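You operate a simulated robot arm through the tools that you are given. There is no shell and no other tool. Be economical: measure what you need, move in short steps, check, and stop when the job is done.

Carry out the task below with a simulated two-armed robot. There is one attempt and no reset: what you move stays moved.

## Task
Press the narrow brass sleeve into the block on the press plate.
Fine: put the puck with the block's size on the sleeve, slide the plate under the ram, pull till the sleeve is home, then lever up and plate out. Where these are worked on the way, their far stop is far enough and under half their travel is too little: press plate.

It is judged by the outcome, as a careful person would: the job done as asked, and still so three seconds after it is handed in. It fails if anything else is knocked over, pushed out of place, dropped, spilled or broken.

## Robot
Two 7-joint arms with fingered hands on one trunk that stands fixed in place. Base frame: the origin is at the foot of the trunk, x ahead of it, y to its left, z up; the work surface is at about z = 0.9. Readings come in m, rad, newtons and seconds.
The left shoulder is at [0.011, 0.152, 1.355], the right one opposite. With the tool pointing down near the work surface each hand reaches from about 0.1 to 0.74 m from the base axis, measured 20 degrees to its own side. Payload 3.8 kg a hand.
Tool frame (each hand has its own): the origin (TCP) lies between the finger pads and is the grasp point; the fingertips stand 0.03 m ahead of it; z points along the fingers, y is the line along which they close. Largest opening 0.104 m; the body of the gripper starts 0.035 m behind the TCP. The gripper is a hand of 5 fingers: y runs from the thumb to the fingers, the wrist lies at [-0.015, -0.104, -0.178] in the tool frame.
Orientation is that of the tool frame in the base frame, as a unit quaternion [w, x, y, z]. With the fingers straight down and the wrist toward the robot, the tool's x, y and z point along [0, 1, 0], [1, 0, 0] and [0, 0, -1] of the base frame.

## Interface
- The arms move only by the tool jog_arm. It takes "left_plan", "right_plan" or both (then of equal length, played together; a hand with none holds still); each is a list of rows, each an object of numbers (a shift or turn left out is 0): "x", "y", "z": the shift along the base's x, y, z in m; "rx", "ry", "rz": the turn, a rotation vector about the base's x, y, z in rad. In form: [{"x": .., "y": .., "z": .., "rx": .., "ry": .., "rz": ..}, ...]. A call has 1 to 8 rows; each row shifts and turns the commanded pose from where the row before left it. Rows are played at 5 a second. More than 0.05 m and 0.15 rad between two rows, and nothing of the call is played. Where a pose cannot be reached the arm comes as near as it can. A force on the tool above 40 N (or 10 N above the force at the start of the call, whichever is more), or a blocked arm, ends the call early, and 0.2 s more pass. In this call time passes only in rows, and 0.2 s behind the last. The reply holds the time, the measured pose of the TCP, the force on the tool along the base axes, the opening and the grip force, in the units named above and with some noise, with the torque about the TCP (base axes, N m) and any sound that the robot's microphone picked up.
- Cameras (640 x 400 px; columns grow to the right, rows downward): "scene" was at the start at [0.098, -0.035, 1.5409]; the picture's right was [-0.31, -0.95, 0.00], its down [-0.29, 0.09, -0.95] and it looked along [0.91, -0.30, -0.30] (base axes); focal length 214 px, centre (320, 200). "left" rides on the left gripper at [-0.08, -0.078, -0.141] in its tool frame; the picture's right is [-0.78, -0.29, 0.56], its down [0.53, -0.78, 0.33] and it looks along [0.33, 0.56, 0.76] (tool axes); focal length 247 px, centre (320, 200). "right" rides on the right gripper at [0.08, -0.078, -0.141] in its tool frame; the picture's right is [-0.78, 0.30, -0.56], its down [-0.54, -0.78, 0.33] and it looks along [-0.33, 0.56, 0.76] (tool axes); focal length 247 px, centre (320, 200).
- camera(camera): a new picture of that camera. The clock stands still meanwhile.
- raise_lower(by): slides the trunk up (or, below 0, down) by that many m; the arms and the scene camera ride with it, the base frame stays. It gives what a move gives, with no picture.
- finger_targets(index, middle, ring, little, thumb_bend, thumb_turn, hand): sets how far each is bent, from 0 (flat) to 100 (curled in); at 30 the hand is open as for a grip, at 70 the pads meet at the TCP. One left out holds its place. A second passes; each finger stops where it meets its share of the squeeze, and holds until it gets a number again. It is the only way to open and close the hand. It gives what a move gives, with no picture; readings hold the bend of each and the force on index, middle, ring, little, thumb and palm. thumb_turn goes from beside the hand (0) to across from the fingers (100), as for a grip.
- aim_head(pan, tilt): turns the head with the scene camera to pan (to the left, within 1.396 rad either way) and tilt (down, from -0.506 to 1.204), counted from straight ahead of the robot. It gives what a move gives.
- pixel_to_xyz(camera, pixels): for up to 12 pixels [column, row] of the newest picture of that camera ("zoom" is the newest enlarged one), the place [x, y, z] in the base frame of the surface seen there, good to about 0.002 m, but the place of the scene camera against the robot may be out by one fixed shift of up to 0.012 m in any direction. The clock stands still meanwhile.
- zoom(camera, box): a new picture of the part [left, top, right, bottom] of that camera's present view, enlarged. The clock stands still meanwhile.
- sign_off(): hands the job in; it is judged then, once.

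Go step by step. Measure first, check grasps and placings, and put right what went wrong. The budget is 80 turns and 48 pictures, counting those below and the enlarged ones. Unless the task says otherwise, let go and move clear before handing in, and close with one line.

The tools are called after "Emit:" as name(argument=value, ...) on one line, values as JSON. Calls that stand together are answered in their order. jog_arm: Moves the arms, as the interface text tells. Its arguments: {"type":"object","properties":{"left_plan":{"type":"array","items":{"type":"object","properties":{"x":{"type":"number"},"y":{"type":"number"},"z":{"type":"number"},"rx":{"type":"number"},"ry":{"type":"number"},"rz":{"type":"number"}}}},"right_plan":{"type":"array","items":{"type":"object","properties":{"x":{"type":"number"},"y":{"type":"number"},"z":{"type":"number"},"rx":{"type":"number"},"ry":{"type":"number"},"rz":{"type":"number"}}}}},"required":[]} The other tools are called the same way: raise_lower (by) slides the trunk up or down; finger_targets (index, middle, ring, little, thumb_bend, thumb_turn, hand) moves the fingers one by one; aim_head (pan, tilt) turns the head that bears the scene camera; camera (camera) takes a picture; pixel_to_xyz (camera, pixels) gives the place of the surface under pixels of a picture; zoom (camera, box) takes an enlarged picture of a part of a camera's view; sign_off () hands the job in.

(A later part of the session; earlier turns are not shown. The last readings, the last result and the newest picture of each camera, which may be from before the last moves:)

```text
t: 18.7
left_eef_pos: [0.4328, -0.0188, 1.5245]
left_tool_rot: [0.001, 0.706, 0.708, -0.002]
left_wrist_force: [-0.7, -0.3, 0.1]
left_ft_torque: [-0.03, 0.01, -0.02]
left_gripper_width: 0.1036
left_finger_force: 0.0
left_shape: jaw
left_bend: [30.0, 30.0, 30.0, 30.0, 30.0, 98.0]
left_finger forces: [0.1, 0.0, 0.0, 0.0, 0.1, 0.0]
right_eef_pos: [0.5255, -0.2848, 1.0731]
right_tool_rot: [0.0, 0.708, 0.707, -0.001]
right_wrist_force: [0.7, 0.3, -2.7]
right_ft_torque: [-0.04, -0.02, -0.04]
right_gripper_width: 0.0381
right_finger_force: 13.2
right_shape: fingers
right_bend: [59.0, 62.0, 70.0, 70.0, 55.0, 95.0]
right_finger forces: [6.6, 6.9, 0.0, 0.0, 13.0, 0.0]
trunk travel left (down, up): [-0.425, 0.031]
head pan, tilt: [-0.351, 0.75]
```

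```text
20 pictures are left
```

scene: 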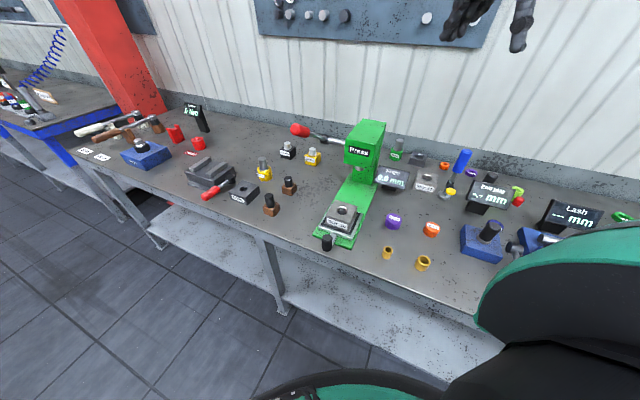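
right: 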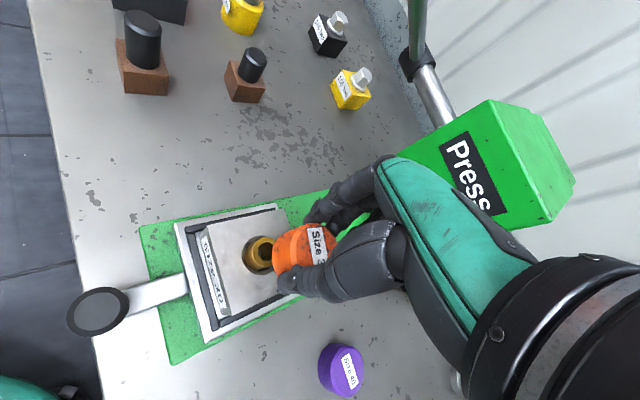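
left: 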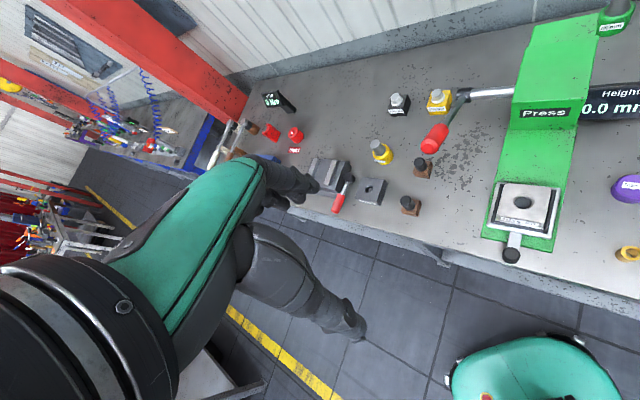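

The puck's axis is ~(-0.0035,+0.001) from the TCP. Shifting to centre over the sleeve and lowering partway, then checking.

Emit:
jog_arm(right_plan=[{"x": 0.005, "y": 0.0145}, {"z": -0.015}, {"z": -0.012}])

Emit:
camera(camera="right")

Emit:
zoom(camera="scene", box=[300, 150, 400, 250])

```text
t: 19.5
left_eef_pos: [0.4298, -0.0208, 1.5247]
left_tool_rot: [0.0, 0.707, 0.707, -0.001]
left_wrist_force: [0.7, -0.7, 0.1]
left_ft_torque: [0.0, 0.01, -0.04]
left_gripper_width: 0.1036
left_finger_force: 0.1
left_shape: jaw
left_bend: [30.0, 30.0, 30.0, 30.0, 30.0, 98.0]
left_finger forces: [0.0, 0.0, 0.0, 0.1, 0.0, 0.0]
right_eef_pos: [0.5309, -0.2731, 1.0468]
right_tool_rot: [0.0, 0.707, 0.707, 0.001]
right_wrist_force: [-0.7, 0.0, -1.8]
right_ft_torque: [0.0, -0.02, 0.0]
right_gripper_width: 0.0376
right_finger_force: 13.1
right_shape: fingers
right_bend: [59.0, 62.0, 70.0, 70.0, 55.0, 95.0]
right_finger forces: [6.5, 6.9, 0.1, 0.1, 13.1, 0.0]
trunk travel left (down, up): [-0.425, 0.031]
head pan, tilt: [-0.351, 0.75]
```

```text
19 pictures are left
```

right: 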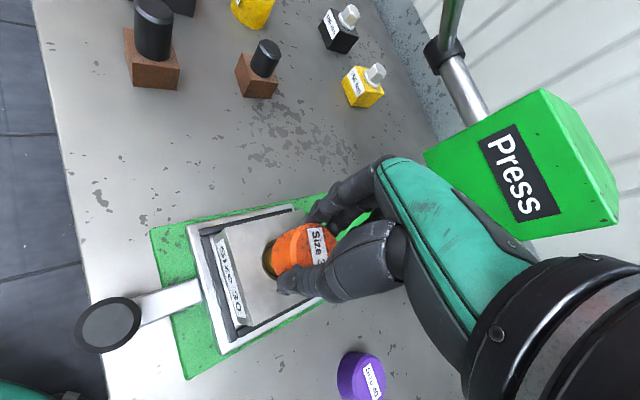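

```text
4.00 times, centred on (350, 200) of scene
```

zoom: 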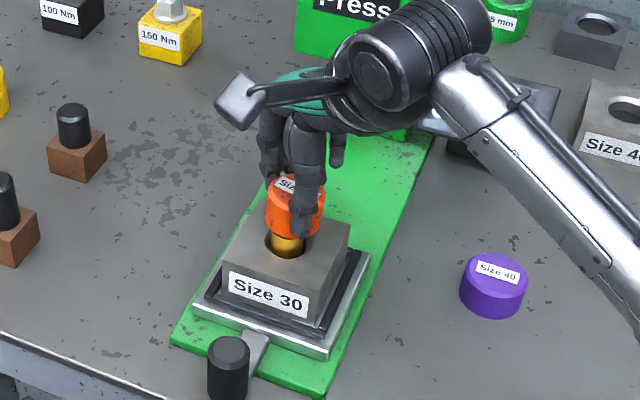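

In the scene zoom the puck (centre col ≈294) looks a few mm right of the sleeve (≈287). I'll measure both.

Emit:
pixel_to_xyz(camera="right", pixels=[[291, 250], [295, 238], [301, 230], [310, 226], [318, 225], [326, 228], [332, 234], [298, 264], [266, 262], [268, 270]])

Emit:
pixel_to_xyz(camera="zoom", pixels=[[268, 210], [280, 215], [275, 243], [287, 245], [298, 245], [271, 190], [285, 185], [272, 236]])

```text
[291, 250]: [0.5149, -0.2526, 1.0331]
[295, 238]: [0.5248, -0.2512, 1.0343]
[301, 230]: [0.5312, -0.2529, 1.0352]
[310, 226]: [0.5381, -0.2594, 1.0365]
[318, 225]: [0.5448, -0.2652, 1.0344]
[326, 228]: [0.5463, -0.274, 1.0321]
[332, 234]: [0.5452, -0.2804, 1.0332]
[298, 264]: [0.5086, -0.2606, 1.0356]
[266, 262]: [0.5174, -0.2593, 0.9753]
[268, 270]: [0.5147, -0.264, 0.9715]
```

```text
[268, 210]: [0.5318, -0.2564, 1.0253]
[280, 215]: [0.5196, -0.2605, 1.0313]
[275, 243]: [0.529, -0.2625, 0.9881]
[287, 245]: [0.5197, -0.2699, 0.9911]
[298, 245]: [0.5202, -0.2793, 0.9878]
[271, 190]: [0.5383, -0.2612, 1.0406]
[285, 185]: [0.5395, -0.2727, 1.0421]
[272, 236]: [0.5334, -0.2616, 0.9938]
```

The hand camera puts the puck at (0.5265,-0.271) versus the sleeve at (0.5265,-0.270), so it needs only a small nudge. Lowering to contact.

Emit:
jog_arm(right_plan=[{"y": 0.0015, "z": -0.005}, {"z": -0.002}, {"z": -0.0015}, {"z": -0.001}])

```text
t: 20.5
left_eef_pos: [0.4304, -0.0201, 1.5235]
left_tool_rot: [0.0, 0.707, 0.708, -0.001]
left_wrist_force: [0.4, -0.1, 0.7]
left_ft_torque: [0.04, 0.05, -0.01]
left_gripper_width: 0.1036
left_finger_force: 0.1
left_shape: jaw
left_bend: [30.0, 30.0, 30.0, 30.0, 30.0, 98.0]
left_finger forces: [0.0, 0.1, 0.1, 0.0, 0.0, 0.0]
right_eef_pos: [0.5295, -0.2705, 1.0373]
right_tool_rot: [0.0, 0.707, 0.707, 0.0]
right_wrist_force: [0.8, -0.2, -3.0]
right_ft_torque: [-0.02, -0.04, 0.0]
right_gripper_width: 0.0378
right_finger_force: 13.1
right_shape: fingers
right_bend: [59.0, 62.0, 70.0, 70.0, 55.0, 95.0]
right_finger forces: [6.6, 7.0, 0.2, 0.0, 13.0, 0.0]
trunk travel left (down, up): [-0.425, 0.031]
head pan, tilt: [-0.351, 0.75]
```

Emit:
jog_arm(right_plan=[{"z": -0.001}, {"z": -0.001}, {"z": -0.001}])

```text
t: 21.3
left_eef_pos: [0.4307, -0.0204, 1.525]
left_tool_rot: [0.0, 0.706, 0.708, -0.001]
left_wrist_force: [-0.1, -0.8, -0.4]
left_ft_torque: [0.01, -0.01, 0.01]
left_gripper_width: 0.1036
left_finger_force: 0.1
left_shape: jaw
left_bend: [30.0, 30.0, 30.0, 30.0, 30.0, 98.0]
left_finger forces: [0.0, 0.1, 0.0, 0.0, 0.0, 0.0]
right_eef_pos: [0.5289, -0.2712, 1.0364]
right_tool_rot: [0.0, 0.707, 0.707, 0.0]
right_wrist_force: [-0.6, 1.0, 2.2]
right_ft_torque: [0.0, 0.0, 0.02]
right_gripper_width: 0.0377
right_finger_force: 13.5
right_shape: fingers
right_bend: [59.0, 62.0, 70.0, 70.0, 55.0, 95.0]
right_finger forces: [6.7, 7.3, 0.0, 0.0, 13.2, 0.0]
trunk travel left (down, up): [-0.425, 0.031]
head pan, tilt: [-0.351, 0.75]
```

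The puck has touched the sleeve: force went from -2.5 to +2.2 N with no torque. Releasing.

Emit:
finger_targets(hand="right", index=53, middle=56, ring=50, little=50, thumb_bend=49)

Emit:
finger_targets(hand="right", index=30, middle=30, ring=30, little=30, thumb_bend=30)

Emit:
jog_arm(right_plan=[{"z": 0.02}, {"z": 0.03}, {"z": 0.05}])

Emit:
camera(camera="right")

```text
t: 22.3
left_eef_pos: [0.4301, -0.0207, 1.525]
left_tool_rot: [0.0, 0.706, 0.708, -0.002]
left_wrist_force: [0.1, 0.7, 0.6]
left_ft_torque: [-0.01, 0.01, 0.01]
left_gripper_width: 0.1035
left_finger_force: 0.0
left_shape: jaw
left_bend: [30.0, 30.0, 30.0, 30.0, 30.0, 98.0]
left_finger forces: [0.1, 0.0, 0.0, 0.1, 0.1, 0.1]
right_eef_pos: [0.5282, -0.2704, 1.0347]
right_tool_rot: [0.0, 0.707, 0.707, 0.0]
right_wrist_force: [-0.3, 0.2, 0.0]
right_ft_torque: [0.0, 0.03, -0.01]
right_gripper_width: 0.0489
right_finger_force: 0.2
right_shape: fingers
right_bend: [53.0, 56.0, 50.0, 50.0, 49.0, 97.0]
right_finger forces: [0.0, 0.0, 0.0, 0.0, 0.0, 0.0]
trunk travel left (down, up): [-0.425, 0.031]
head pan, tilt: [-0.351, 0.75]
```

```text
t: 23.3
left_eef_pos: [0.4311, -0.0197, 1.5256]
left_tool_rot: [-0.001, 0.706, 0.708, -0.001]
left_wrist_force: [0.5, -0.3, 0.2]
left_ft_torque: [0.01, 0.0, 0.02]
left_gripper_width: 0.1037
left_finger_force: 0.1
left_shape: jaw
left_bend: [30.0, 30.0, 30.0, 30.0, 30.0, 98.0]
left_finger forces: [0.0, 0.1, 0.0, 0.0, 0.0, 0.1]
right_eef_pos: [0.5286, -0.2718, 1.0349]
right_tool_rot: [0.0, 0.707, 0.707, 0.0]
right_wrist_force: [-0.1, 0.3, 0.2]
right_ft_torque: [-0.01, 0.03, 0.02]
right_gripper_width: 0.1026
right_finger_force: 0.0
right_shape: fingers
right_bend: [30.0, 30.0, 30.0, 30.0, 30.0, 97.0]
right_finger forces: [0.0, 0.0, 0.0, 0.1, 0.0, 0.1]
trunk travel left (down, up): [-0.425, 0.031]
head pan, tilt: [-0.351, 0.75]
```

```text
t: 24.1
left_eef_pos: [0.4301, -0.0197, 1.5256]
left_tool_rot: [0.0, 0.706, 0.708, -0.001]
left_wrist_force: [0.1, 0.5, -0.3]
left_ft_torque: [0.03, 0.01, -0.02]
left_gripper_width: 0.1035
left_finger_force: 0.1
left_shape: jaw
left_bend: [30.0, 30.0, 30.0, 30.0, 30.0, 98.0]
left_finger forces: [0.0, 0.0, 0.0, 0.0, 0.0, 0.0]
right_eef_pos: [0.5289, -0.2706, 1.1354]
right_tool_rot: [-0.001, 0.707, 0.708, 0.0]
right_wrist_force: [-0.3, 0.2, -0.8]
right_ft_torque: [0.03, 0.02, -0.01]
right_gripper_width: 0.1027
right_finger_force: 0.0
right_shape: fingers
right_bend: [30.0, 30.0, 30.0, 30.0, 30.0, 97.0]
right_finger forces: [0.0, 0.0, 0.1, 0.0, 0.1, 0.1]
trunk travel left (down, up): [-0.425, 0.031]
head pan, tilt: [-0.351, 0.75]
```

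```text
17 pictures are left
```

right: 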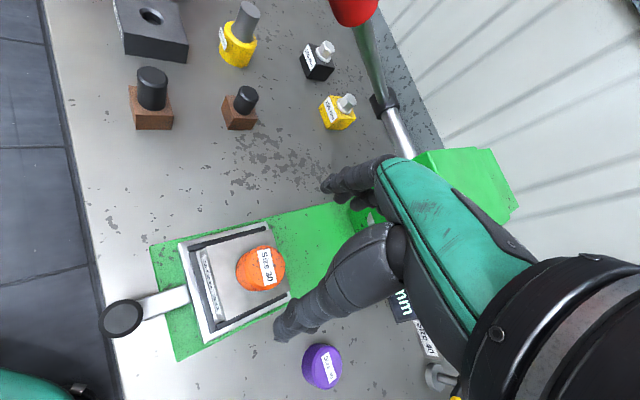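

The puck sits on the sleeve at (260,268). Next I'll bring the right hand over the plate knob (0.439,-0.183) with a +45° yaw so it grips across the slide direction.

Emit:
jog_arm(right_plan=[{"x": -0.015, "y": 0.0146, "rz": 0.131}, {"x": -0.015, "y": 0.0146, "rz": 0.131}, {"x": -0.015, "y": 0.0146, "rz": 0.131}, {"x": -0.015, "y": 0.0146, "rz": 0.131}, {"x": -0.015, "y": 0.0146, "rz": 0.131}, {"x": -0.0145, "y": 0.0145, "rz": 0.131}])

Emit:
camera(camera="right")

```text
t: 25.5
left_eef_pos: [0.4307, -0.0197, 1.526]
left_tool_rot: [0.0, 0.706, 0.708, -0.002]
left_wrist_force: [-0.4, -0.7, -0.3]
left_ft_torque: [0.01, 0.02, -0.03]
left_gripper_width: 0.1036
left_finger_force: 0.0
left_shape: jaw
left_bend: [30.0, 30.0, 30.0, 30.0, 30.0, 98.0]
left_finger forces: [0.1, 0.0, 0.1, 0.0, 0.0, 0.1]
right_eef_pos: [0.44, -0.1842, 1.1352]
right_tool_rot: [-0.001, 0.381, 0.925, 0.0]
right_wrist_force: [-0.2, -0.6, 0.2]
right_ft_torque: [0.04, 0.0, 0.02]
right_gripper_width: 0.1031
right_finger_force: 0.0
right_shape: fingers
right_bend: [30.0, 30.0, 30.0, 30.0, 30.0, 97.0]
right_finger forces: [0.0, 0.0, 0.0, 0.0, 0.0, 0.0]
trunk travel left (down, up): [-0.425, 0.031]
head pan, tilt: [-0.351, 0.75]
```

```text
16 pictures are left
```

right: 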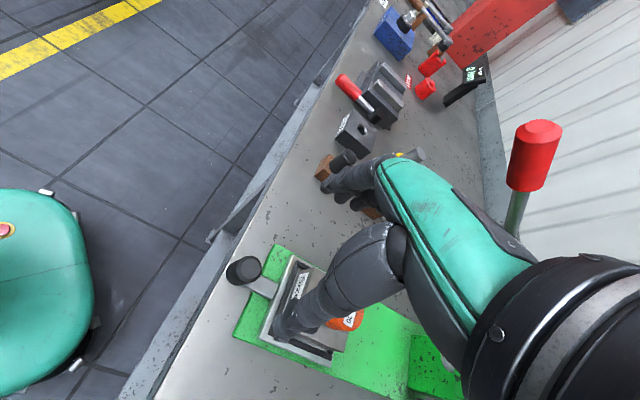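

The hand is yawed properly, with the knob at (243,268). I'll measure it and descend.

Emit:
pixel_to_xyz(camera="right", pixels=[[232, 270], [259, 262], [244, 260], [246, 276], [244, 268], [265, 288], [310, 262], [278, 325], [345, 322], [533, 128], [515, 210], [300, 250]])

Emit:
jog_arm(right_plan=[{"z": -0.05}, {"z": -0.05}])

Emit:
camera(camera="right")

```text
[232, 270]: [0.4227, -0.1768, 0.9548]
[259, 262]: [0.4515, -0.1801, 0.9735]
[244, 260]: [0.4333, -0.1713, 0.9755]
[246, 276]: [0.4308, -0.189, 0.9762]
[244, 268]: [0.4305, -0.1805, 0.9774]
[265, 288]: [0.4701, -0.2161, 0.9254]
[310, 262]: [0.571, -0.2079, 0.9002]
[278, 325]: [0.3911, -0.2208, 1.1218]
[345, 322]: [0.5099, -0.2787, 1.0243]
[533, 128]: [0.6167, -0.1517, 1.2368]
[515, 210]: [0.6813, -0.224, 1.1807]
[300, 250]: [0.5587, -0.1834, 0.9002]
```

```text
t: 26.1
left_eef_pos: [0.4307, -0.021, 1.5257]
left_tool_rot: [0.0, 0.706, 0.708, -0.001]
left_wrist_force: [-0.9, -0.7, 0.5]
left_ft_torque: [0.01, 0.03, 0.02]
left_gripper_width: 0.1036
left_finger_force: 0.1
left_shape: jaw
left_bend: [30.0, 30.0, 30.0, 30.0, 30.0, 98.0]
left_finger forces: [0.0, 0.0, 0.0, 0.0, 0.1, 0.0]
right_eef_pos: [0.4386, -0.1838, 1.035]
right_tool_rot: [0.0, 0.382, 0.924, 0.0]
right_wrist_force: [0.8, -0.2, 0.8]
right_ft_torque: [0.0, -0.01, -0.04]
right_gripper_width: 0.1027
right_finger_force: 0.0
right_shape: fingers
right_bend: [30.0, 30.0, 30.0, 30.0, 30.0, 97.0]
right_finger forces: [0.0, 0.0, 0.1, 0.1, 0.1, 0.1]
trunk travel left (down, up): [-0.425, 0.031]
head pan, tilt: [-0.351, 0.75]
```

```text
15 pictures are left
```

right: 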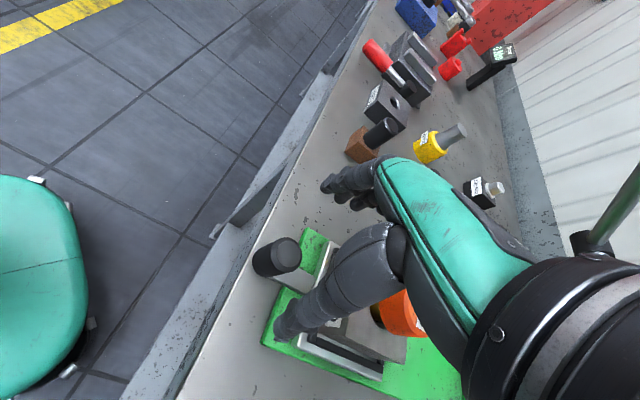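

Clear so far; the knob (275,257) is between thumb and fingers. Descending to knob height and gripping with index, middle and thumb only.

Emit:
jog_arm(right_plan=[{"z": -0.03, "x": -0.002, "y": 0.002}, {"z": -0.02}, {"z": -0.016}])

Emit:
finger_targets(hand="right", index=70, middle=70, thumb_bend=70)

Emit:
camera(camera="right")

```text
t: 26.9
left_eef_pos: [0.431, -0.0203, 1.5244]
left_tool_rot: [0.0, 0.706, 0.708, -0.001]
left_wrist_force: [-0.5, -0.3, 0.0]
left_ft_torque: [-0.01, 0.02, 0.0]
left_gripper_width: 0.1039
left_finger_force: 0.0
left_shape: jaw
left_bend: [30.0, 30.0, 30.0, 30.0, 30.0, 98.0]
left_finger forces: [0.0, 0.0, 0.0, 0.1, 0.0, 0.0]
right_eef_pos: [0.4363, -0.1821, 0.9701]
right_tool_rot: [0.0, 0.382, 0.924, 0.0]
right_wrist_force: [0.9, 0.3, 0.8]
right_ft_torque: [0.0, -0.05, -0.01]
right_gripper_width: 0.1031
right_finger_force: 0.1
right_shape: fingers
right_bend: [30.0, 30.0, 30.0, 30.0, 30.0, 97.0]
right_finger forces: [0.0, 0.1, 0.2, 0.0, 0.0, 0.0]
trunk travel left (down, up): [-0.425, 0.031]
head pan, tilt: [-0.351, 0.75]
```

```text
t: 27.9
left_eef_pos: [0.432, -0.0192, 1.5233]
left_tool_rot: [0.0, 0.706, 0.709, -0.001]
left_wrist_force: [0.3, 1.0, 0.7]
left_ft_torque: [0.01, -0.01, 0.0]
left_gripper_width: 0.1036
left_finger_force: 0.0
left_shape: jaw
left_bend: [30.0, 30.0, 30.0, 30.0, 30.0, 98.0]
left_finger forces: [0.0, 0.1, 0.0, 0.1, 0.0, 0.0]
right_eef_pos: [0.4378, -0.1818, 0.9703]
right_tool_rot: [-0.002, 0.382, 0.924, 0.001]
right_wrist_force: [3.5, 3.5, -2.2]
right_ft_torque: [0.04, -0.1, 0.06]
right_gripper_width: 0.0236
right_finger_force: 9.4
right_shape: fingers
right_bend: [62.0, 64.0, 30.0, 30.0, 62.0, 97.0]
right_finger forces: [5.7, 5.8, 0.0, 0.0, 7.3, 0.0]
trunk travel left (down, up): [-0.425, 0.031]
head pan, tilt: [-0.351, 0.75]
```

```text
14 pictures are left
```

right: 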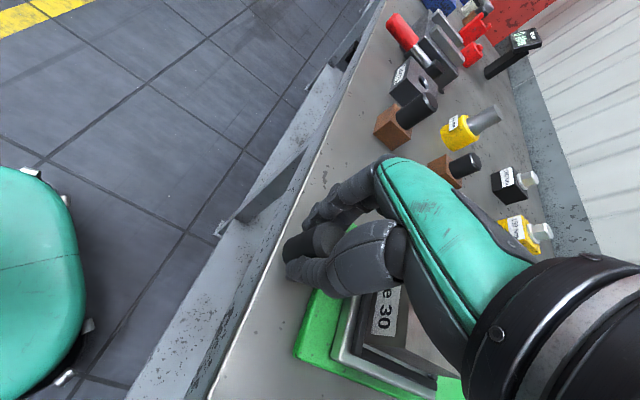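

Knob gripped (9.4 N). Pushing the plate along (0.71,-0.70) slowly.

Emit:
jog_arm(right_plan=[{"x": 0.0036, "y": -0.0035}, {"x": 0.0071, "y": -0.007}, {"x": 0.0085, "y": -0.0084}, {"x": 0.0085, "y": -0.0084}, {"x": 0.0085, "y": -0.0084}, {"x": 0.0085, "y": -0.0084}, {"x": 0.0071, "y": -0.007}, {"x": 0.0036, "y": -0.0035}])

Emit:
camera(camera="scene")

```text
t: 29.7
left_eef_pos: [0.4312, -0.0192, 1.5253]
left_tool_rot: [0.0, 0.707, 0.708, -0.001]
left_wrist_force: [0.0, 0.7, 0.2]
left_ft_torque: [0.03, 0.03, 0.01]
left_gripper_width: 0.1038
left_finger_force: 0.1
left_shape: jaw
left_bend: [30.0, 30.0, 30.0, 30.0, 30.0, 98.0]
left_finger forces: [0.0, 0.0, 0.0, 0.0, 0.0, 0.0]
right_eef_pos: [0.4939, -0.2354, 0.9698]
right_tool_rot: [-0.001, 0.382, 0.924, 0.001]
right_wrist_force: [-0.2, 4.3, 0.3]
right_ft_torque: [0.12, -0.06, 0.08]
right_gripper_width: 0.0233
right_finger_force: 10.1
right_shape: fingers
right_bend: [62.0, 64.0, 30.0, 30.0, 62.0, 97.0]
right_finger forces: [6.3, 5.2, 0.0, 0.0, 7.7, 0.1]
trunk travel left (down, up): [-0.425, 0.031]
head pan, tilt: [-0.351, 0.75]
```

```text
13 pictures are left
```

scene: 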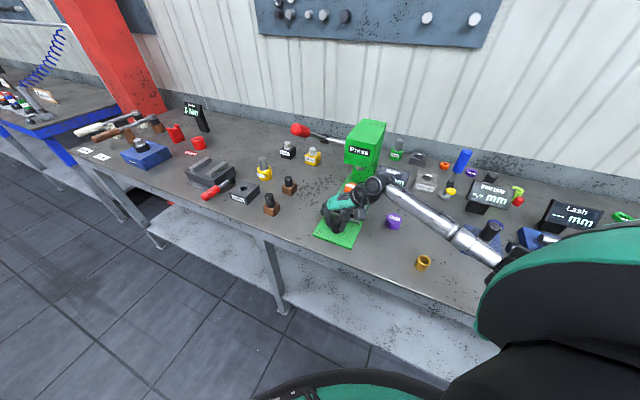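

The plate has slid ~0.078 m freely with the puck still aboard. Continuing toward the far stop.

Emit:
jog_arm(right_plan=[{"x": 0.0036, "y": -0.0035}, {"x": 0.0071, "y": -0.007}, {"x": 0.0071, "y": -0.007}, {"x": 0.0071, "y": -0.007}, {"x": 0.0071, "y": -0.007}, {"x": 0.0057, "y": -0.0056}, {"x": 0.0036, "y": -0.0035}])

Emit:
zoom(camera="scene", box=[280, 100, 430, 250])

```text
t: 31.3
left_eef_pos: [0.4304, -0.0191, 1.524]
left_tool_rot: [0.0, 0.706, 0.708, -0.001]
left_wrist_force: [0.0, 0.2, 0.3]
left_ft_torque: [0.0, 0.01, -0.01]
left_gripper_width: 0.1037
left_finger_force: 0.1
left_shape: jaw
left_bend: [30.0, 30.0, 30.0, 30.0, 30.0, 98.0]
left_finger forces: [0.0, 0.0, 0.0, 0.0, 0.0, 0.0]
right_eef_pos: [0.5343, -0.2763, 0.9697]
right_tool_rot: [0.0, 0.382, 0.924, 0.0]
right_wrist_force: [-0.1, 2.6, 1.2]
right_ft_torque: [0.06, 0.0, 0.04]
right_gripper_width: 0.0236
right_finger_force: 9.7
right_shape: fingers
right_bend: [62.0, 64.0, 30.0, 30.0, 62.0, 97.0]
right_finger forces: [5.6, 5.1, 0.1, 0.0, 8.4, 0.0]
trunk travel left (down, up): [-0.425, 0.031]
head pan, tilt: [-0.351, 0.75]
```

```text
2.67 times, centred on (355, 175) of scene
```

zoom: 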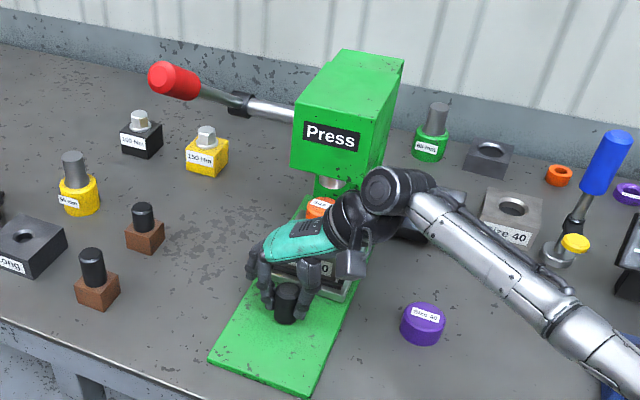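

Puck is near the ram (zoom (320,207) vs ram (330,183)) with no resistance yet. Keep pushing to the stop.

Emit:
jog_arm(right_plan=[{"x": 0.0036, "y": -0.0035}, {"x": 0.0057, "y": -0.0056}, {"x": 0.0057, "y": -0.0056}, {"x": 0.0043, "y": -0.0042}, {"x": 0.0036, "y": -0.0035}, {"x": 0.0036, "y": -0.0035}])

Emit:
zoom(camera="scene", box=[280, 100, 430, 250])

```text
t: 32.7
left_eef_pos: [0.4294, -0.0194, 1.5254]
left_tool_rot: [0.001, 0.706, 0.709, -0.002]
left_wrist_force: [0.4, -0.2, 0.1]
left_ft_torque: [-0.02, 0.0, -0.03]
left_gripper_width: 0.1036
left_finger_force: 0.1
left_shape: jaw
left_bend: [30.0, 30.0, 30.0, 30.0, 30.0, 98.0]
left_finger forces: [0.0, 0.0, 0.0, 0.0, 0.0, 0.0]
right_eef_pos: [0.5596, -0.3013, 0.9687]
right_tool_rot: [-0.001, 0.381, 0.925, 0.001]
right_wrist_force: [-2.8, 4.0, 0.2]
right_ft_torque: [0.11, 0.06, 0.09]
right_gripper_width: 0.0236
right_finger_force: 9.9
right_shape: fingers
right_bend: [62.0, 65.0, 30.0, 30.0, 62.0, 96.0]
right_finger forces: [6.2, 4.3, 0.1, 0.0, 8.7, 0.0]
trunk travel left (down, up): [-0.425, 0.031]
head pan, tilt: [-0.351, 0.75]
```

```text
2.67 times, centred on (355, 175) of scene
```

zoom: 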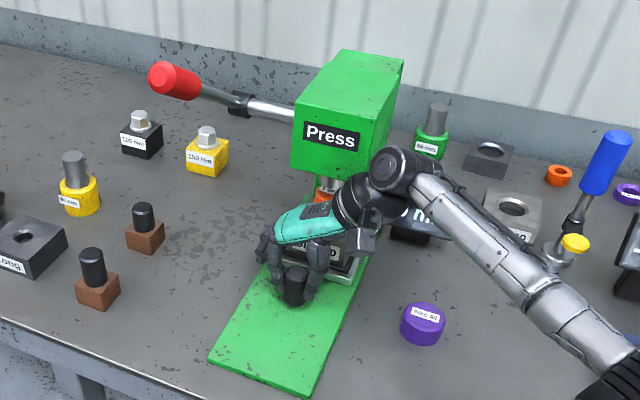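

Still free (≈5 N), with the puck nearly below the ram. Continuing in small steps until the stop.

Emit:
jog_arm(right_plan=[{"x": 0.0028, "y": -0.0028}, {"x": 0.0028, "y": -0.0028}, {"x": 0.0028, "y": -0.0028}, {"x": 0.0021, "y": -0.0021}, {"x": 0.0021, "y": -0.0021}, {"x": 0.0021, "y": -0.0021}])

```text
t: 34.1
left_eef_pos: [0.4316, -0.0219, 1.5252]
left_tool_rot: [0.0, 0.707, 0.707, -0.001]
left_wrist_force: [0.4, -0.2, 0.3]
left_ft_torque: [0.02, 0.01, 0.0]
left_gripper_width: 0.1035
left_finger_force: 0.1
left_shape: jaw
left_bend: [30.0, 30.0, 30.0, 30.0, 30.0, 98.0]
left_finger forces: [0.0, 0.0, 0.0, 0.0, 0.1, 0.0]
right_eef_pos: [0.576, -0.319, 0.97]
right_tool_rot: [0.001, 0.383, 0.924, 0.0]
right_wrist_force: [1.5, -2.5, -1.1]
right_ft_torque: [-0.02, -0.06, -0.01]
right_gripper_width: 0.0081
right_finger_force: 2.4
right_shape: fingers
right_bend: [68.0, 70.0, 30.0, 30.0, 67.0, 98.0]
right_finger forces: [2.5, 0.0, 0.1, 0.1, 2.2, 0.0]
trunk travel left (down, up): [-0.425, 0.031]
head pan, tilt: [-0.351, 0.75]
```

The grip narrowed to 8 mm: the plate hit its stop and the fingers slid past the knob. I'll open the hand and look.

Emit:
finger_targets(hand="right", index=30, middle=30, thumb_bend=30)

Emit:
camera(camera="right")

```text
t: 35.1
left_eef_pos: [0.4311, -0.0192, 1.525]
left_tool_rot: [0.0, 0.706, 0.708, -0.001]
left_wrist_force: [-0.2, -0.5, 0.0]
left_ft_torque: [0.0, -0.01, -0.02]
left_gripper_width: 0.1035
left_finger_force: 0.1
left_shape: jaw
left_bend: [30.0, 30.0, 30.0, 30.0, 30.0, 98.0]
left_finger forces: [0.0, 0.0, 0.1, 0.1, 0.0, 0.0]
right_eef_pos: [0.5762, -0.3176, 0.9683]
right_tool_rot: [-0.001, 0.382, 0.924, 0.0]
right_wrist_force: [0.0, 0.0, 1.0]
right_ft_torque: [0.0, 0.01, 0.0]
right_gripper_width: 0.1026
right_finger_force: 0.0
right_shape: fingers
right_bend: [30.0, 30.0, 30.0, 30.0, 30.0, 98.0]
right_finger forces: [0.1, 0.1, 0.0, 0.0, 0.0, 0.0]
trunk travel left (down, up): [-0.425, 0.031]
head pan, tilt: [-0.351, 0.75]
```

```text
10 pictures are left
```

right: 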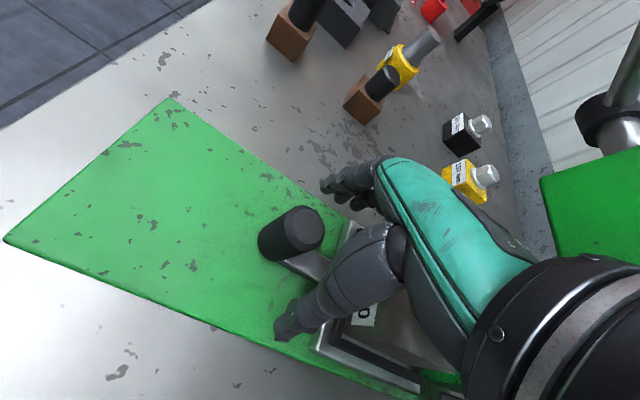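

The knob is at (305,228). I'll measure it to see where the plate stopped.

Emit:
pixel_to_xyz(camera="right", pixels=[[290, 232], [318, 228], [305, 218], [306, 242], [305, 230], [345, 240], [320, 350], [600, 190], [545, 185], [610, 105]])

```text
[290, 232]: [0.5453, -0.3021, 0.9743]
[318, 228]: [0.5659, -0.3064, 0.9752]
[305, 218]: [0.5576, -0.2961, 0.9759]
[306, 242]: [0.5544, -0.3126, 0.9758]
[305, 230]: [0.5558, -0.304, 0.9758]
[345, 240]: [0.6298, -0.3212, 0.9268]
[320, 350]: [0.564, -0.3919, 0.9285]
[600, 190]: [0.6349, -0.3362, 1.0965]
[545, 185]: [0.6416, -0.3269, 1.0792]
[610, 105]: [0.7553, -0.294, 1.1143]
```

The plate has travelled 0.170 m, with the block at about (0.646,-0.392). To confirm the stop I'll back off behind the knob, close the hand and push gently.

Emit:
jog_arm(right_plan=[{"x": -0.02, "y": 0.02}, {"x": -0.025, "y": 0.025}, {"x": -0.025, "y": 0.025}, {"x": -0.01, "y": 0.01}])

Emit:
finger_targets(hand="right", index=70, middle=70, ring=70, little=70, thumb_bend=70)

Emit:
camera(camera="right")

```text
t: 36.1
left_eef_pos: [0.4305, -0.0196, 1.5248]
left_tool_rot: [0.0, 0.707, 0.707, -0.002]
left_wrist_force: [0.2, 0.5, -0.2]
left_ft_torque: [-0.02, 0.02, 0.0]
left_gripper_width: 0.1036
left_finger_force: 0.1
left_shape: jaw
left_bend: [30.0, 30.0, 30.0, 30.0, 30.0, 98.0]
left_finger forces: [0.0, 0.0, 0.1, 0.0, 0.1, 0.0]
right_eef_pos: [0.4959, -0.2366, 0.9689]
right_tool_rot: [-0.001, 0.381, 0.924, 0.0]
right_wrist_force: [-0.1, 0.6, 0.3]
right_ft_torque: [0.01, 0.0, -0.02]
right_gripper_width: 0.1029
right_finger_force: 0.1
right_shape: fingers
right_bend: [30.0, 30.0, 30.0, 30.0, 30.0, 98.0]
right_finger forces: [0.0, 0.1, 0.0, 0.1, 0.0, 0.1]
trunk travel left (down, up): [-0.425, 0.031]
head pan, tilt: [-0.351, 0.75]
```

```text
t: 37.1
left_eef_pos: [0.4307, -0.0196, 1.5241]
left_tool_rot: [0.0, 0.706, 0.709, -0.002]
left_wrist_force: [-1.1, 0.4, 0.1]
left_ft_torque: [0.0, 0.02, 0.0]
left_gripper_width: 0.1037
left_finger_force: 0.0
left_shape: jaw
left_bend: [30.0, 30.0, 30.0, 30.0, 30.0, 98.0]
left_finger forces: [0.0, 0.1, 0.0, 0.0, 0.0, 0.1]
right_eef_pos: [0.496, -0.2373, 0.9686]
right_tool_rot: [0.0, 0.381, 0.925, 0.0]
right_wrist_force: [0.3, 0.4, 0.6]
right_ft_torque: [0.01, 0.02, -0.02]
right_gripper_width: 0.0013
right_finger_force: 0.0
right_shape: fingers
right_bend: [70.0, 70.0, 70.0, 70.0, 70.0, 98.0]
right_finger forces: [0.1, 0.1, 0.0, 0.0, 0.0, 0.0]
trunk travel left (down, up): [-0.425, 0.031]
head pan, tilt: [-0.351, 0.75]
```

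```text
9 pictures are left
```

right: 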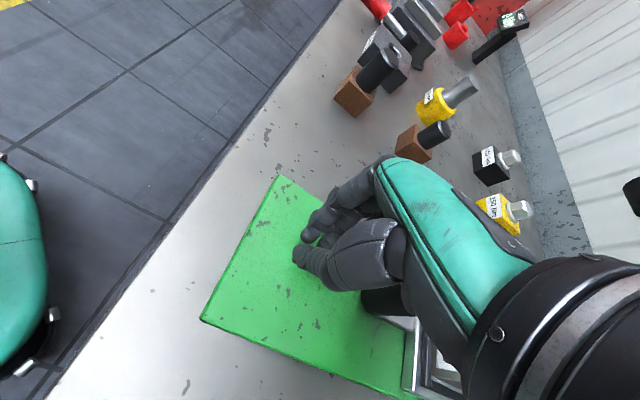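

The fist is behind the knob (380,302). Pushing forward gently until force rises.

Emit:
jog_arm(right_plan=[{"x": 0.0071, "y": -0.0071}, {"x": 0.0057, "y": -0.0057}, {"x": 0.0043, "y": -0.0043}, {"x": 0.0036, "y": -0.0036}])

```text
t: 38.1
left_eef_pos: [0.4307, -0.0214, 1.5247]
left_tool_rot: [0.0, 0.707, 0.708, -0.001]
left_wrist_force: [-0.6, -0.7, 0.9]
left_ft_torque: [0.0, -0.06, 0.0]
left_gripper_width: 0.1036
left_finger_force: 0.1
left_shape: jaw
left_bend: [30.0, 30.0, 30.0, 30.0, 30.0, 98.0]
left_finger forces: [0.0, 0.1, 0.1, 0.1, 0.0, 0.0]
right_eef_pos: [0.5158, -0.2595, 0.9681]
right_tool_rot: [-0.001, 0.381, 0.924, 0.0]
right_wrist_force: [-0.1, -0.8, 0.2]
right_ft_torque: [0.01, -0.02, 0.01]
right_gripper_width: 0.0014
right_finger_force: 0.1
right_shape: fingers
right_bend: [70.0, 70.0, 70.0, 70.0, 70.0, 98.0]
right_finger forces: [0.1, 0.0, 0.0, 0.0, 0.1, 0.0]
trunk travel left (down, up): [-0.425, 0.031]
head pan, tilt: [-0.351, 0.75]
```

No contact yet; continuing.

Emit:
jog_arm(right_plan=[{"x": 0.0028, "y": -0.0028}, {"x": 0.0028, "y": -0.0028}, {"x": 0.0028, "y": -0.0028}, {"x": 0.0021, "y": -0.0021}, {"x": 0.0021, "y": -0.0021}])

```text
t: 39.3
left_eef_pos: [0.4295, -0.017, 1.5244]
left_tool_rot: [0.001, 0.706, 0.708, -0.001]
left_wrist_force: [-0.1, 0.4, 0.5]
left_ft_torque: [0.02, -0.04, 0.01]
left_gripper_width: 0.1037
left_finger_force: 0.0
left_shape: jaw
left_bend: [30.0, 30.0, 30.0, 30.0, 30.0, 98.0]
left_finger forces: [0.0, 0.0, 0.0, 0.0, 0.0, 0.1]
right_eef_pos: [0.5293, -0.2677, 0.9695]
right_tool_rot: [-0.001, 0.381, 0.925, -0.001]
right_wrist_force: [-6.4, 9.6, -2.5]
right_ft_torque: [0.08, 0.08, 0.22]
right_gripper_width: 0.0014
right_finger_force: 7.1
right_shape: fingers
right_bend: [70.0, 70.0, 68.0, 70.0, 70.0, 98.0]
right_finger forces: [0.0, 0.0, 0.0, 13.4, 0.0, 0.0]
trunk travel left (down, up): [-0.425, 0.031]
head pan, tilt: [-0.351, 0.75]
```

The little finger is now on the knob at ~11.5 N. A little more push tells whether it moves or is stopped.

Emit:
jog_arm(right_plan=[{"x": 0.0014, "y": -0.0014}, {"x": 0.0014, "y": -0.0014}, {"x": 0.0014, "y": -0.0014}])

```text
t: 40.1
left_eef_pos: [0.4291, -0.0169, 1.5253]
left_tool_rot: [0.002, 0.706, 0.708, -0.001]
left_wrist_force: [0.2, -0.1, -0.2]
left_ft_torque: [0.02, 0.02, -0.02]
left_gripper_width: 0.1034
left_finger_force: 0.1
left_shape: jaw
left_bend: [30.0, 30.0, 30.0, 30.0, 30.0, 98.0]
left_finger forces: [0.0, 0.1, 0.0, 0.0, 0.0, 0.0]
right_eef_pos: [0.5313, -0.2716, 0.969]
right_tool_rot: [-0.001, 0.381, 0.924, 0.0]
right_wrist_force: [-10.4, 16.7, -4.3]
right_ft_torque: [0.18, 0.18, 0.33]
right_gripper_width: 0.0015
right_finger_force: 10.2
right_shape: fingers
right_bend: [70.0, 70.0, 67.0, 70.0, 70.0, 98.0]
right_finger forces: [0.0, 0.0, 3.0, 16.6, 0.0, 0.0]
trunk travel left (down, up): [-0.425, 0.031]
head pan, tilt: [-0.351, 0.75]
```

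Firm at ~20 N with no travel, so the plate is at its far stop. I'll back the right hand off and raise it (it suits the lever's plane), moving the left hand further out of the way.

Emit:
jog_arm(right_plan=[{"x": -0.03, "y": 0.03}, {"x": -0.02, "y": 0.02}, {"z": 0.05}, {"z": 0.05}, {"z": 0.05}, {"z": 0.05}, {"z": 0.05}, {"z": 0.05}], left_plan=[{"y": 0.03}, {"y": 0.03}, {"y": 0.03}, {"y": 0.03}, {"y": 0.03}, {"y": 0.0}, {"y": 0.0}, {"y": 0.0}])

Emit:
finger_targets(hand="right", index=30, middle=30, ring=30, little=30, thumb_bend=30)

Emit:
zoom(camera="scene", box=[270, 95, 430, 255])

```text
t: 41.9
left_eef_pos: [0.4313, 0.1319, 1.5242]
left_tool_rot: [0.001, 0.707, 0.708, -0.001]
left_wrist_force: [-0.1, 0.8, 0.8]
left_ft_torque: [-0.01, -0.01, 0.02]
left_gripper_width: 0.1039
left_finger_force: 0.1
left_shape: jaw
left_bend: [30.0, 30.0, 30.0, 30.0, 30.0, 98.0]
left_finger forces: [0.0, 0.0, 0.0, 0.1, 0.0, 0.0]
right_eef_pos: [0.4815, -0.2242, 1.2704]
right_tool_rot: [-0.001, 0.382, 0.924, 0.0]
right_wrist_force: [0.5, 0.4, 0.5]
right_ft_torque: [-0.02, 0.0, 0.02]
right_gripper_width: 0.0014
right_finger_force: 0.0
right_shape: fingers
right_bend: [70.0, 70.0, 70.0, 70.0, 70.0, 98.0]
right_finger forces: [0.0, 0.0, 0.0, 0.0, 0.0, 0.0]
trunk travel left (down, up): [-0.425, 0.031]
head pan, tilt: [-0.351, 0.75]
```

```text
t: 42.9
left_eef_pos: [0.4307, 0.13, 1.5238]
left_tool_rot: [0.0, 0.706, 0.708, -0.001]
left_wrist_force: [0.8, 0.2, -0.7]
left_ft_torque: [-0.02, 0.01, -0.01]
left_gripper_width: 0.1037
left_finger_force: 0.1
left_shape: jaw
left_bend: [30.0, 30.0, 30.0, 30.0, 30.0, 98.0]
left_finger forces: [0.0, 0.0, 0.0, 0.0, 0.0, 0.1]
right_eef_pos: [0.4824, -0.2251, 1.2713]
right_tool_rot: [-0.001, 0.382, 0.924, 0.001]
right_wrist_force: [0.4, 0.3, -0.1]
right_ft_torque: [0.01, 0.0, 0.0]
right_gripper_width: 0.1026
right_finger_force: 0.1
right_shape: fingers
right_bend: [30.0, 30.0, 30.0, 30.0, 30.0, 98.0]
right_finger forces: [0.0, 0.1, 0.0, 0.0, 0.0, 0.0]
trunk travel left (down, up): [-0.425, 0.031]
head pan, tilt: [-0.351, 0.75]
```

```text
2.50 times, centred on (350, 175) of scene
```

zoom: 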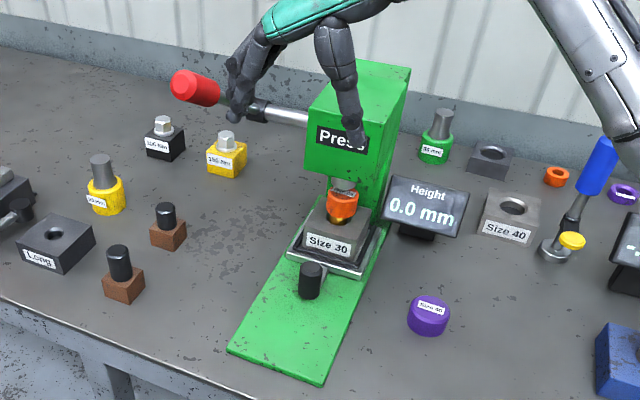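

The block, sleeve and puck are aligned beneath the ram. Now measuring the lever handle (red, zoom (195,88)) and hub.

Emit:
pixel_to_xyz(camera="zoom", pixels=[[180, 84], [195, 80], [197, 90], [212, 86], [213, 98], [257, 104], [257, 115], [300, 117], [343, 190], [310, 270], [342, 205]])

```text
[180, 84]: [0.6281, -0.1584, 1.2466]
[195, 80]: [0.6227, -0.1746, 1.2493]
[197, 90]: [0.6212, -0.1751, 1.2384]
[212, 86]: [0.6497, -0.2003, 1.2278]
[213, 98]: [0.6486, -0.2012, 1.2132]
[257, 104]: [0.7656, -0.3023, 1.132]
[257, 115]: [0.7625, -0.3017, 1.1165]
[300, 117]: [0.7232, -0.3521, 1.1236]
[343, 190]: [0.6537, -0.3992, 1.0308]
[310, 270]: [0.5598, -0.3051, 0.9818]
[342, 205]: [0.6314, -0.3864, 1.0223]
```

Handle axis runs from the tip (0.617,-0.152,1.237) toward the hub (0.755,-0.297,1.116). I'll bring the open right hand above the handle.

Emit:
jog_arm(right_plan=[{"z": 0.045}, {"x": 0.038, "y": 0.0135}, {"x": 0.038, "y": 0.0135}, {"x": 0.038, "y": 0.0135}, {"x": 0.038, "y": 0.0135}])

Emit:
camera(camera="right")

```text
t: 44.1
left_eef_pos: [0.4324, 0.1307, 1.5241]
left_tool_rot: [0.001, 0.706, 0.708, -0.002]
left_wrist_force: [0.3, 1.2, 0.1]
left_ft_torque: [0.03, -0.03, 0.03]
left_gripper_width: 0.1037
left_finger_force: 0.0
left_shape: jaw
left_bend: [30.0, 30.0, 30.0, 30.0, 30.0, 98.0]
left_finger forces: [0.1, 0.0, 0.1, 0.1, 0.0, 0.1]
right_eef_pos: [0.6359, -0.1689, 1.3152]
right_tool_rot: [0.0, 0.381, 0.925, 0.0]
right_wrist_force: [0.4, 0.1, -0.1]
right_ft_torque: [-0.01, 0.0, 0.02]
right_gripper_width: 0.1028
right_finger_force: 0.0
right_shape: fingers
right_bend: [30.0, 30.0, 30.0, 30.0, 30.0, 98.0]
right_finger forces: [0.0, 0.0, 0.0, 0.1, 0.0, 0.0]
trunk travel left (down, up): [-0.425, 0.031]
head pan, tilt: [-0.351, 0.75]
```

```text
7 pictures are left
```

right: 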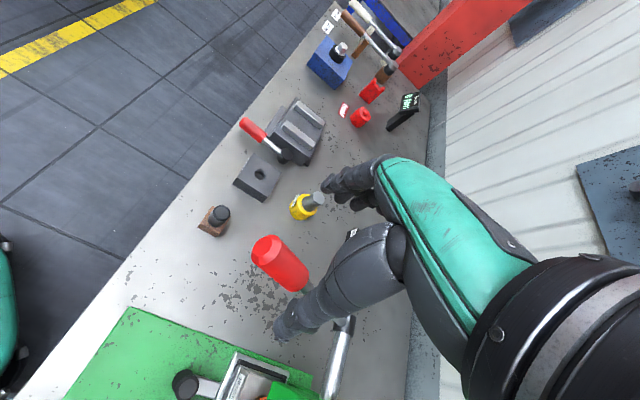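

Handle seen from (265,250) to (305,288). Measuring its axis in this frame.

Emit:
pixel_to_xyz(camera="right", pixels=[[265, 250], [278, 257], [290, 272], [300, 285], [288, 252], [272, 275], [300, 268], [306, 290]])

```text
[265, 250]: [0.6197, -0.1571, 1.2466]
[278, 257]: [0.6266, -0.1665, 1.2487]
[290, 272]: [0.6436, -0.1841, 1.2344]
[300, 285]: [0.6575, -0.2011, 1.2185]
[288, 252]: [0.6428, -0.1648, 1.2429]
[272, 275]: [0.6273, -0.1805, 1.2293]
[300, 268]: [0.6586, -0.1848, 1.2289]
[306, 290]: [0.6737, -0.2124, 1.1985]
```

The handle axis at the grip point is ~(0.635,-0.173,1.23). Descending to straddle it.

Emit:
jog_arm(right_plan=[{"x": -0.002, "y": -0.002, "z": -0.03}, {"z": -0.03}, {"z": -0.025}])

Emit:
finger_targets(hand="right", index=90, middle=90, ring=90, little=90, thumb_bend=90)

```text
t: 44.9
left_eef_pos: [0.4314, 0.1304, 1.5242]
left_tool_rot: [-0.001, 0.706, 0.708, -0.001]
left_wrist_force: [0.3, -0.2, -1.2]
left_ft_torque: [-0.01, -0.01, -0.01]
left_gripper_width: 0.1034
left_finger_force: 0.1
left_shape: jaw
left_bend: [30.0, 30.0, 30.0, 30.0, 30.0, 98.0]
left_finger forces: [0.0, 0.0, 0.0, 0.1, 0.0, 0.0]
right_eef_pos: [0.6324, -0.1717, 1.2283]
right_tool_rot: [-0.001, 0.382, 0.924, 0.0]
right_wrist_force: [0.2, 0.6, 0.0]
right_ft_torque: [-0.01, 0.0, 0.03]
right_gripper_width: 0.1028
right_finger_force: 0.0
right_shape: fingers
right_bend: [30.0, 30.0, 30.0, 30.0, 30.0, 98.0]
right_finger forces: [0.0, 0.0, 0.0, 0.0, 0.1, 0.0]
trunk travel left (down, up): [-0.425, 0.031]
head pan, tilt: [-0.351, 0.75]
```

```text
t: 45.9
left_eef_pos: [0.4371, 0.1333, 1.5221]
left_tool_rot: [0.0, 0.706, 0.708, -0.004]
left_wrist_force: [0.9, 0.0, -0.4]
left_ft_torque: [-0.03, -0.03, 0.03]
left_gripper_width: 0.1037
left_finger_force: 0.0
left_shape: jaw
left_bend: [30.0, 30.0, 30.0, 30.0, 30.0, 98.0]
left_finger forces: [0.0, 0.1, 0.0, 0.1, 0.0, 0.1]
right_eef_pos: [0.6373, -0.1679, 1.2263]
right_tool_rot: [-0.003, 0.38, 0.925, -0.001]
right_wrist_force: [12.8, 15.6, -12.3]
right_ft_torque: [0.19, -0.77, 0.95]
right_gripper_width: 0.0
right_finger_force: 33.4
right_shape: fingers
right_bend: [75.0, 65.0, 60.0, 74.0, 76.0, 96.0]
right_finger forces: [11.9, 8.2, 9.9, 14.0, 23.4, 0.0]
trunk travel left (down, up): [-0.425, 0.031]
head pan, tilt: [-0.351, 0.75]
```

The handle is wrapped with 33 N. First a short pull along the lever's arc about the hub (0.755,-0.296,1.117), relieving the ~20 N side load by shifting +e slightly.

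Emit:
jog_arm(right_plan=[{"x": 0.003, "y": 0.003}, {"x": -0.0061, "y": 0.006, "z": -0.0143, "rx": -0.04, "ry": -0.04}, {"x": -0.0052, "y": 0.0051, "z": -0.0148, "rx": -0.04, "ry": -0.04}, {"x": -0.0043, "y": 0.0043, "z": -0.0153, "rx": -0.04, "ry": -0.04}])

```text
t: 46.9
left_eef_pos: [0.4353, 0.1304, 1.5243]
left_tool_rot: [-0.001, 0.707, 0.708, -0.002]
left_wrist_force: [-0.5, -0.2, 0.6]
left_ft_torque: [0.01, -0.04, -0.01]
left_gripper_width: 0.1038
left_finger_force: 0.0
left_shape: jaw
left_bend: [30.0, 30.0, 30.0, 30.0, 30.0, 98.0]
left_finger forces: [0.0, 0.0, 0.1, 0.0, 0.0, 0.0]
right_eef_pos: [0.6228, -0.1543, 1.1851]
right_tool_rot: [0.08, 0.381, 0.921, -0.031]
right_wrist_force: [15.8, 3.0, 5.0]
right_ft_torque: [-0.6, -1.54, 1.17]
right_gripper_width: 0.0001
right_finger_force: 42.2
right_shape: fingers
right_bend: [75.0, 65.0, 60.0, 75.0, 77.0, 96.0]
right_finger forces: [10.6, 5.4, 7.3, 32.0, 28.0, 0.0]
trunk travel left (down, up): [-0.425, 0.031]
head pan, tilt: [-0.351, 0.75]
```

The lever follows, with moderate forces. Continuing with full rotation with the lever.

Emit:
jog_arm(right_plan=[{"x": -0.0035, "y": 0.0034, "z": -0.0157, "rx": -0.0566, "ry": -0.0566}, {"x": -0.0026, "y": 0.0025, "z": -0.0161, "rx": -0.0566, "ry": -0.0566}, {"x": -0.0016, "y": 0.0016, "z": -0.0163, "rx": -0.0566, "ry": -0.0566}])

```text
t: 47.7
left_eef_pos: [0.4345, 0.1297, 1.5229]
left_tool_rot: [0.0, 0.706, 0.709, -0.003]
left_wrist_force: [-0.3, 0.1, 0.3]
left_ft_torque: [0.04, 0.01, -0.01]
left_gripper_width: 0.1034
left_finger_force: 0.0
left_shape: jaw
left_bend: [30.0, 30.0, 30.0, 30.0, 30.0, 98.0]
left_finger forces: [0.1, 0.0, 0.1, 0.1, 0.0, 0.0]
right_eef_pos: [0.6158, -0.1458, 1.136]
right_tool_rot: [0.188, 0.374, 0.905, -0.079]
right_wrist_force: [15.2, 3.6, 5.6]
right_ft_torque: [-0.52, -0.98, 1.14]
right_gripper_width: 0.0
right_finger_force: 34.8
right_shape: fingers
right_bend: [75.0, 66.0, 60.0, 75.0, 77.0, 96.0]
right_finger forces: [9.2, 5.5, 7.9, 23.3, 23.5, 0.0]
trunk travel left (down, up): [-0.425, 0.031]
head pan, tilt: [-0.351, 0.75]
```

Smooth. θ≈0.1 rad now; continuing the arc.

Emit:
jog_arm(right_plan=[{"x": -0.0007, "y": 0.0007, "z": -0.0165, "rx": -0.0566, "ry": -0.0566}, {"x": 0.0003, "y": -0.0003, "z": -0.0165, "rx": -0.0566, "ry": -0.0566}, {"x": 0.0011, "y": -0.0011, "z": -0.0163, "rx": -0.0566, "ry": -0.0566}])

Emit:
zoom(camera="scene", box=[270, 95, 430, 255])

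```text
t: 48.5
left_eef_pos: [0.4336, 0.1309, 1.5228]
left_tool_rot: [0.001, 0.706, 0.708, -0.002]
left_wrist_force: [-0.4, 0.2, 0.2]
left_ft_torque: [0.01, 0.04, 0.03]
left_gripper_width: 0.1037
left_finger_force: 0.2
left_shape: jaw
left_bend: [30.0, 30.0, 30.0, 30.0, 30.0, 98.0]
left_finger forces: [0.0, 0.1, 0.0, 0.1, 0.0, 0.0]
right_eef_pos: [0.6156, -0.1462, 1.0879]
right_tool_rot: [0.294, 0.361, 0.876, -0.124]
right_wrist_force: [11.4, 5.1, 4.4]
right_ft_torque: [-0.43, -0.31, 1.03]
right_gripper_width: 0.0002
right_finger_force: 30.2
right_shape: fingers
right_bend: [75.0, 66.0, 60.0, 74.0, 78.0, 96.0]
right_finger forces: [8.5, 6.1, 8.3, 16.4, 21.3, 0.0]
trunk travel left (down, up): [-0.425, 0.031]
head pan, tilt: [-0.351, 0.75]
```

```text
2.50 times, centred on (350, 175) of scene
```

zoom: 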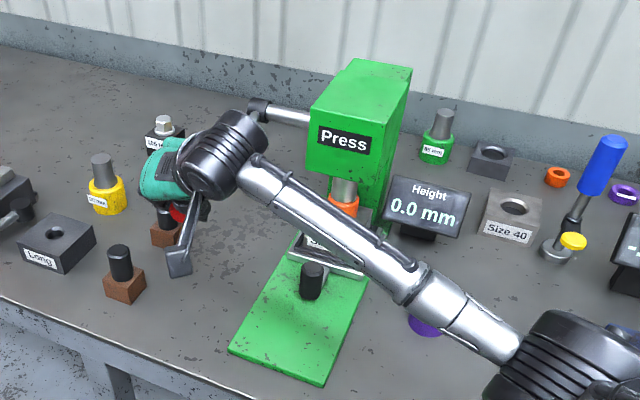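

The ram is now down near the puck, display still 0.0 mm. The forearm passes over the plate area, so I'll check its height.

Emit:
pixel_to_xyz(camera="zoom", pixels=[[320, 225], [380, 270], [430, 300], [490, 340], [560, 360], [343, 190], [343, 205], [180, 262], [220, 160]])

```text
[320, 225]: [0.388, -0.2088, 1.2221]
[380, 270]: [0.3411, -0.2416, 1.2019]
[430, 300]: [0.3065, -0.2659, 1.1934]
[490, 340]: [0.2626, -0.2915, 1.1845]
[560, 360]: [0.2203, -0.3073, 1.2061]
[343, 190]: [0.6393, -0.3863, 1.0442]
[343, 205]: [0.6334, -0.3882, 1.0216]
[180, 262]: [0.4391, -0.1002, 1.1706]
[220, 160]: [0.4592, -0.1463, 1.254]
```

The forearm is safely high at ~1.19. Continuing to pull.

Emit:
jog_arm(right_plan=[{"x": 0.0021, "y": -0.0021, "z": -0.0163, "rx": -0.0566, "ry": -0.0566}, {"x": 0.003, "y": -0.003, "z": -0.0159, "rx": -0.0566, "ry": -0.0566}, {"x": 0.0039, "y": -0.0039, "z": -0.0155, "rx": -0.0566, "ry": -0.0566}])

```text
t: 49.3
left_eef_pos: [0.4318, 0.1324, 1.5233]
left_tool_rot: [0.0, 0.706, 0.709, -0.002]
left_wrist_force: [0.2, 0.2, -0.4]
left_ft_torque: [0.02, 0.0, -0.02]
left_gripper_width: 0.1036
left_finger_force: 0.0
left_shape: jaw
left_bend: [30.0, 30.0, 30.0, 30.0, 30.0, 98.0]
left_finger forces: [0.1, 0.0, 0.0, 0.0, 0.2, 0.0]
right_eef_pos: [0.6218, -0.1544, 1.0384]
right_tool_rot: [0.397, 0.344, 0.835, -0.166]
right_wrist_force: [4.5, 8.7, 1.1]
right_ft_torque: [-0.43, 0.14, 0.89]
right_gripper_width: 0.0001
right_finger_force: 27.7
right_shape: fingers
right_bend: [75.0, 66.0, 60.0, 74.0, 78.0, 96.0]
right_finger forces: [8.0, 6.8, 8.3, 12.2, 20.6, 0.1]
trunk travel left (down, up): [-0.425, 0.031]
head pan, tilt: [-0.351, 0.75]
```

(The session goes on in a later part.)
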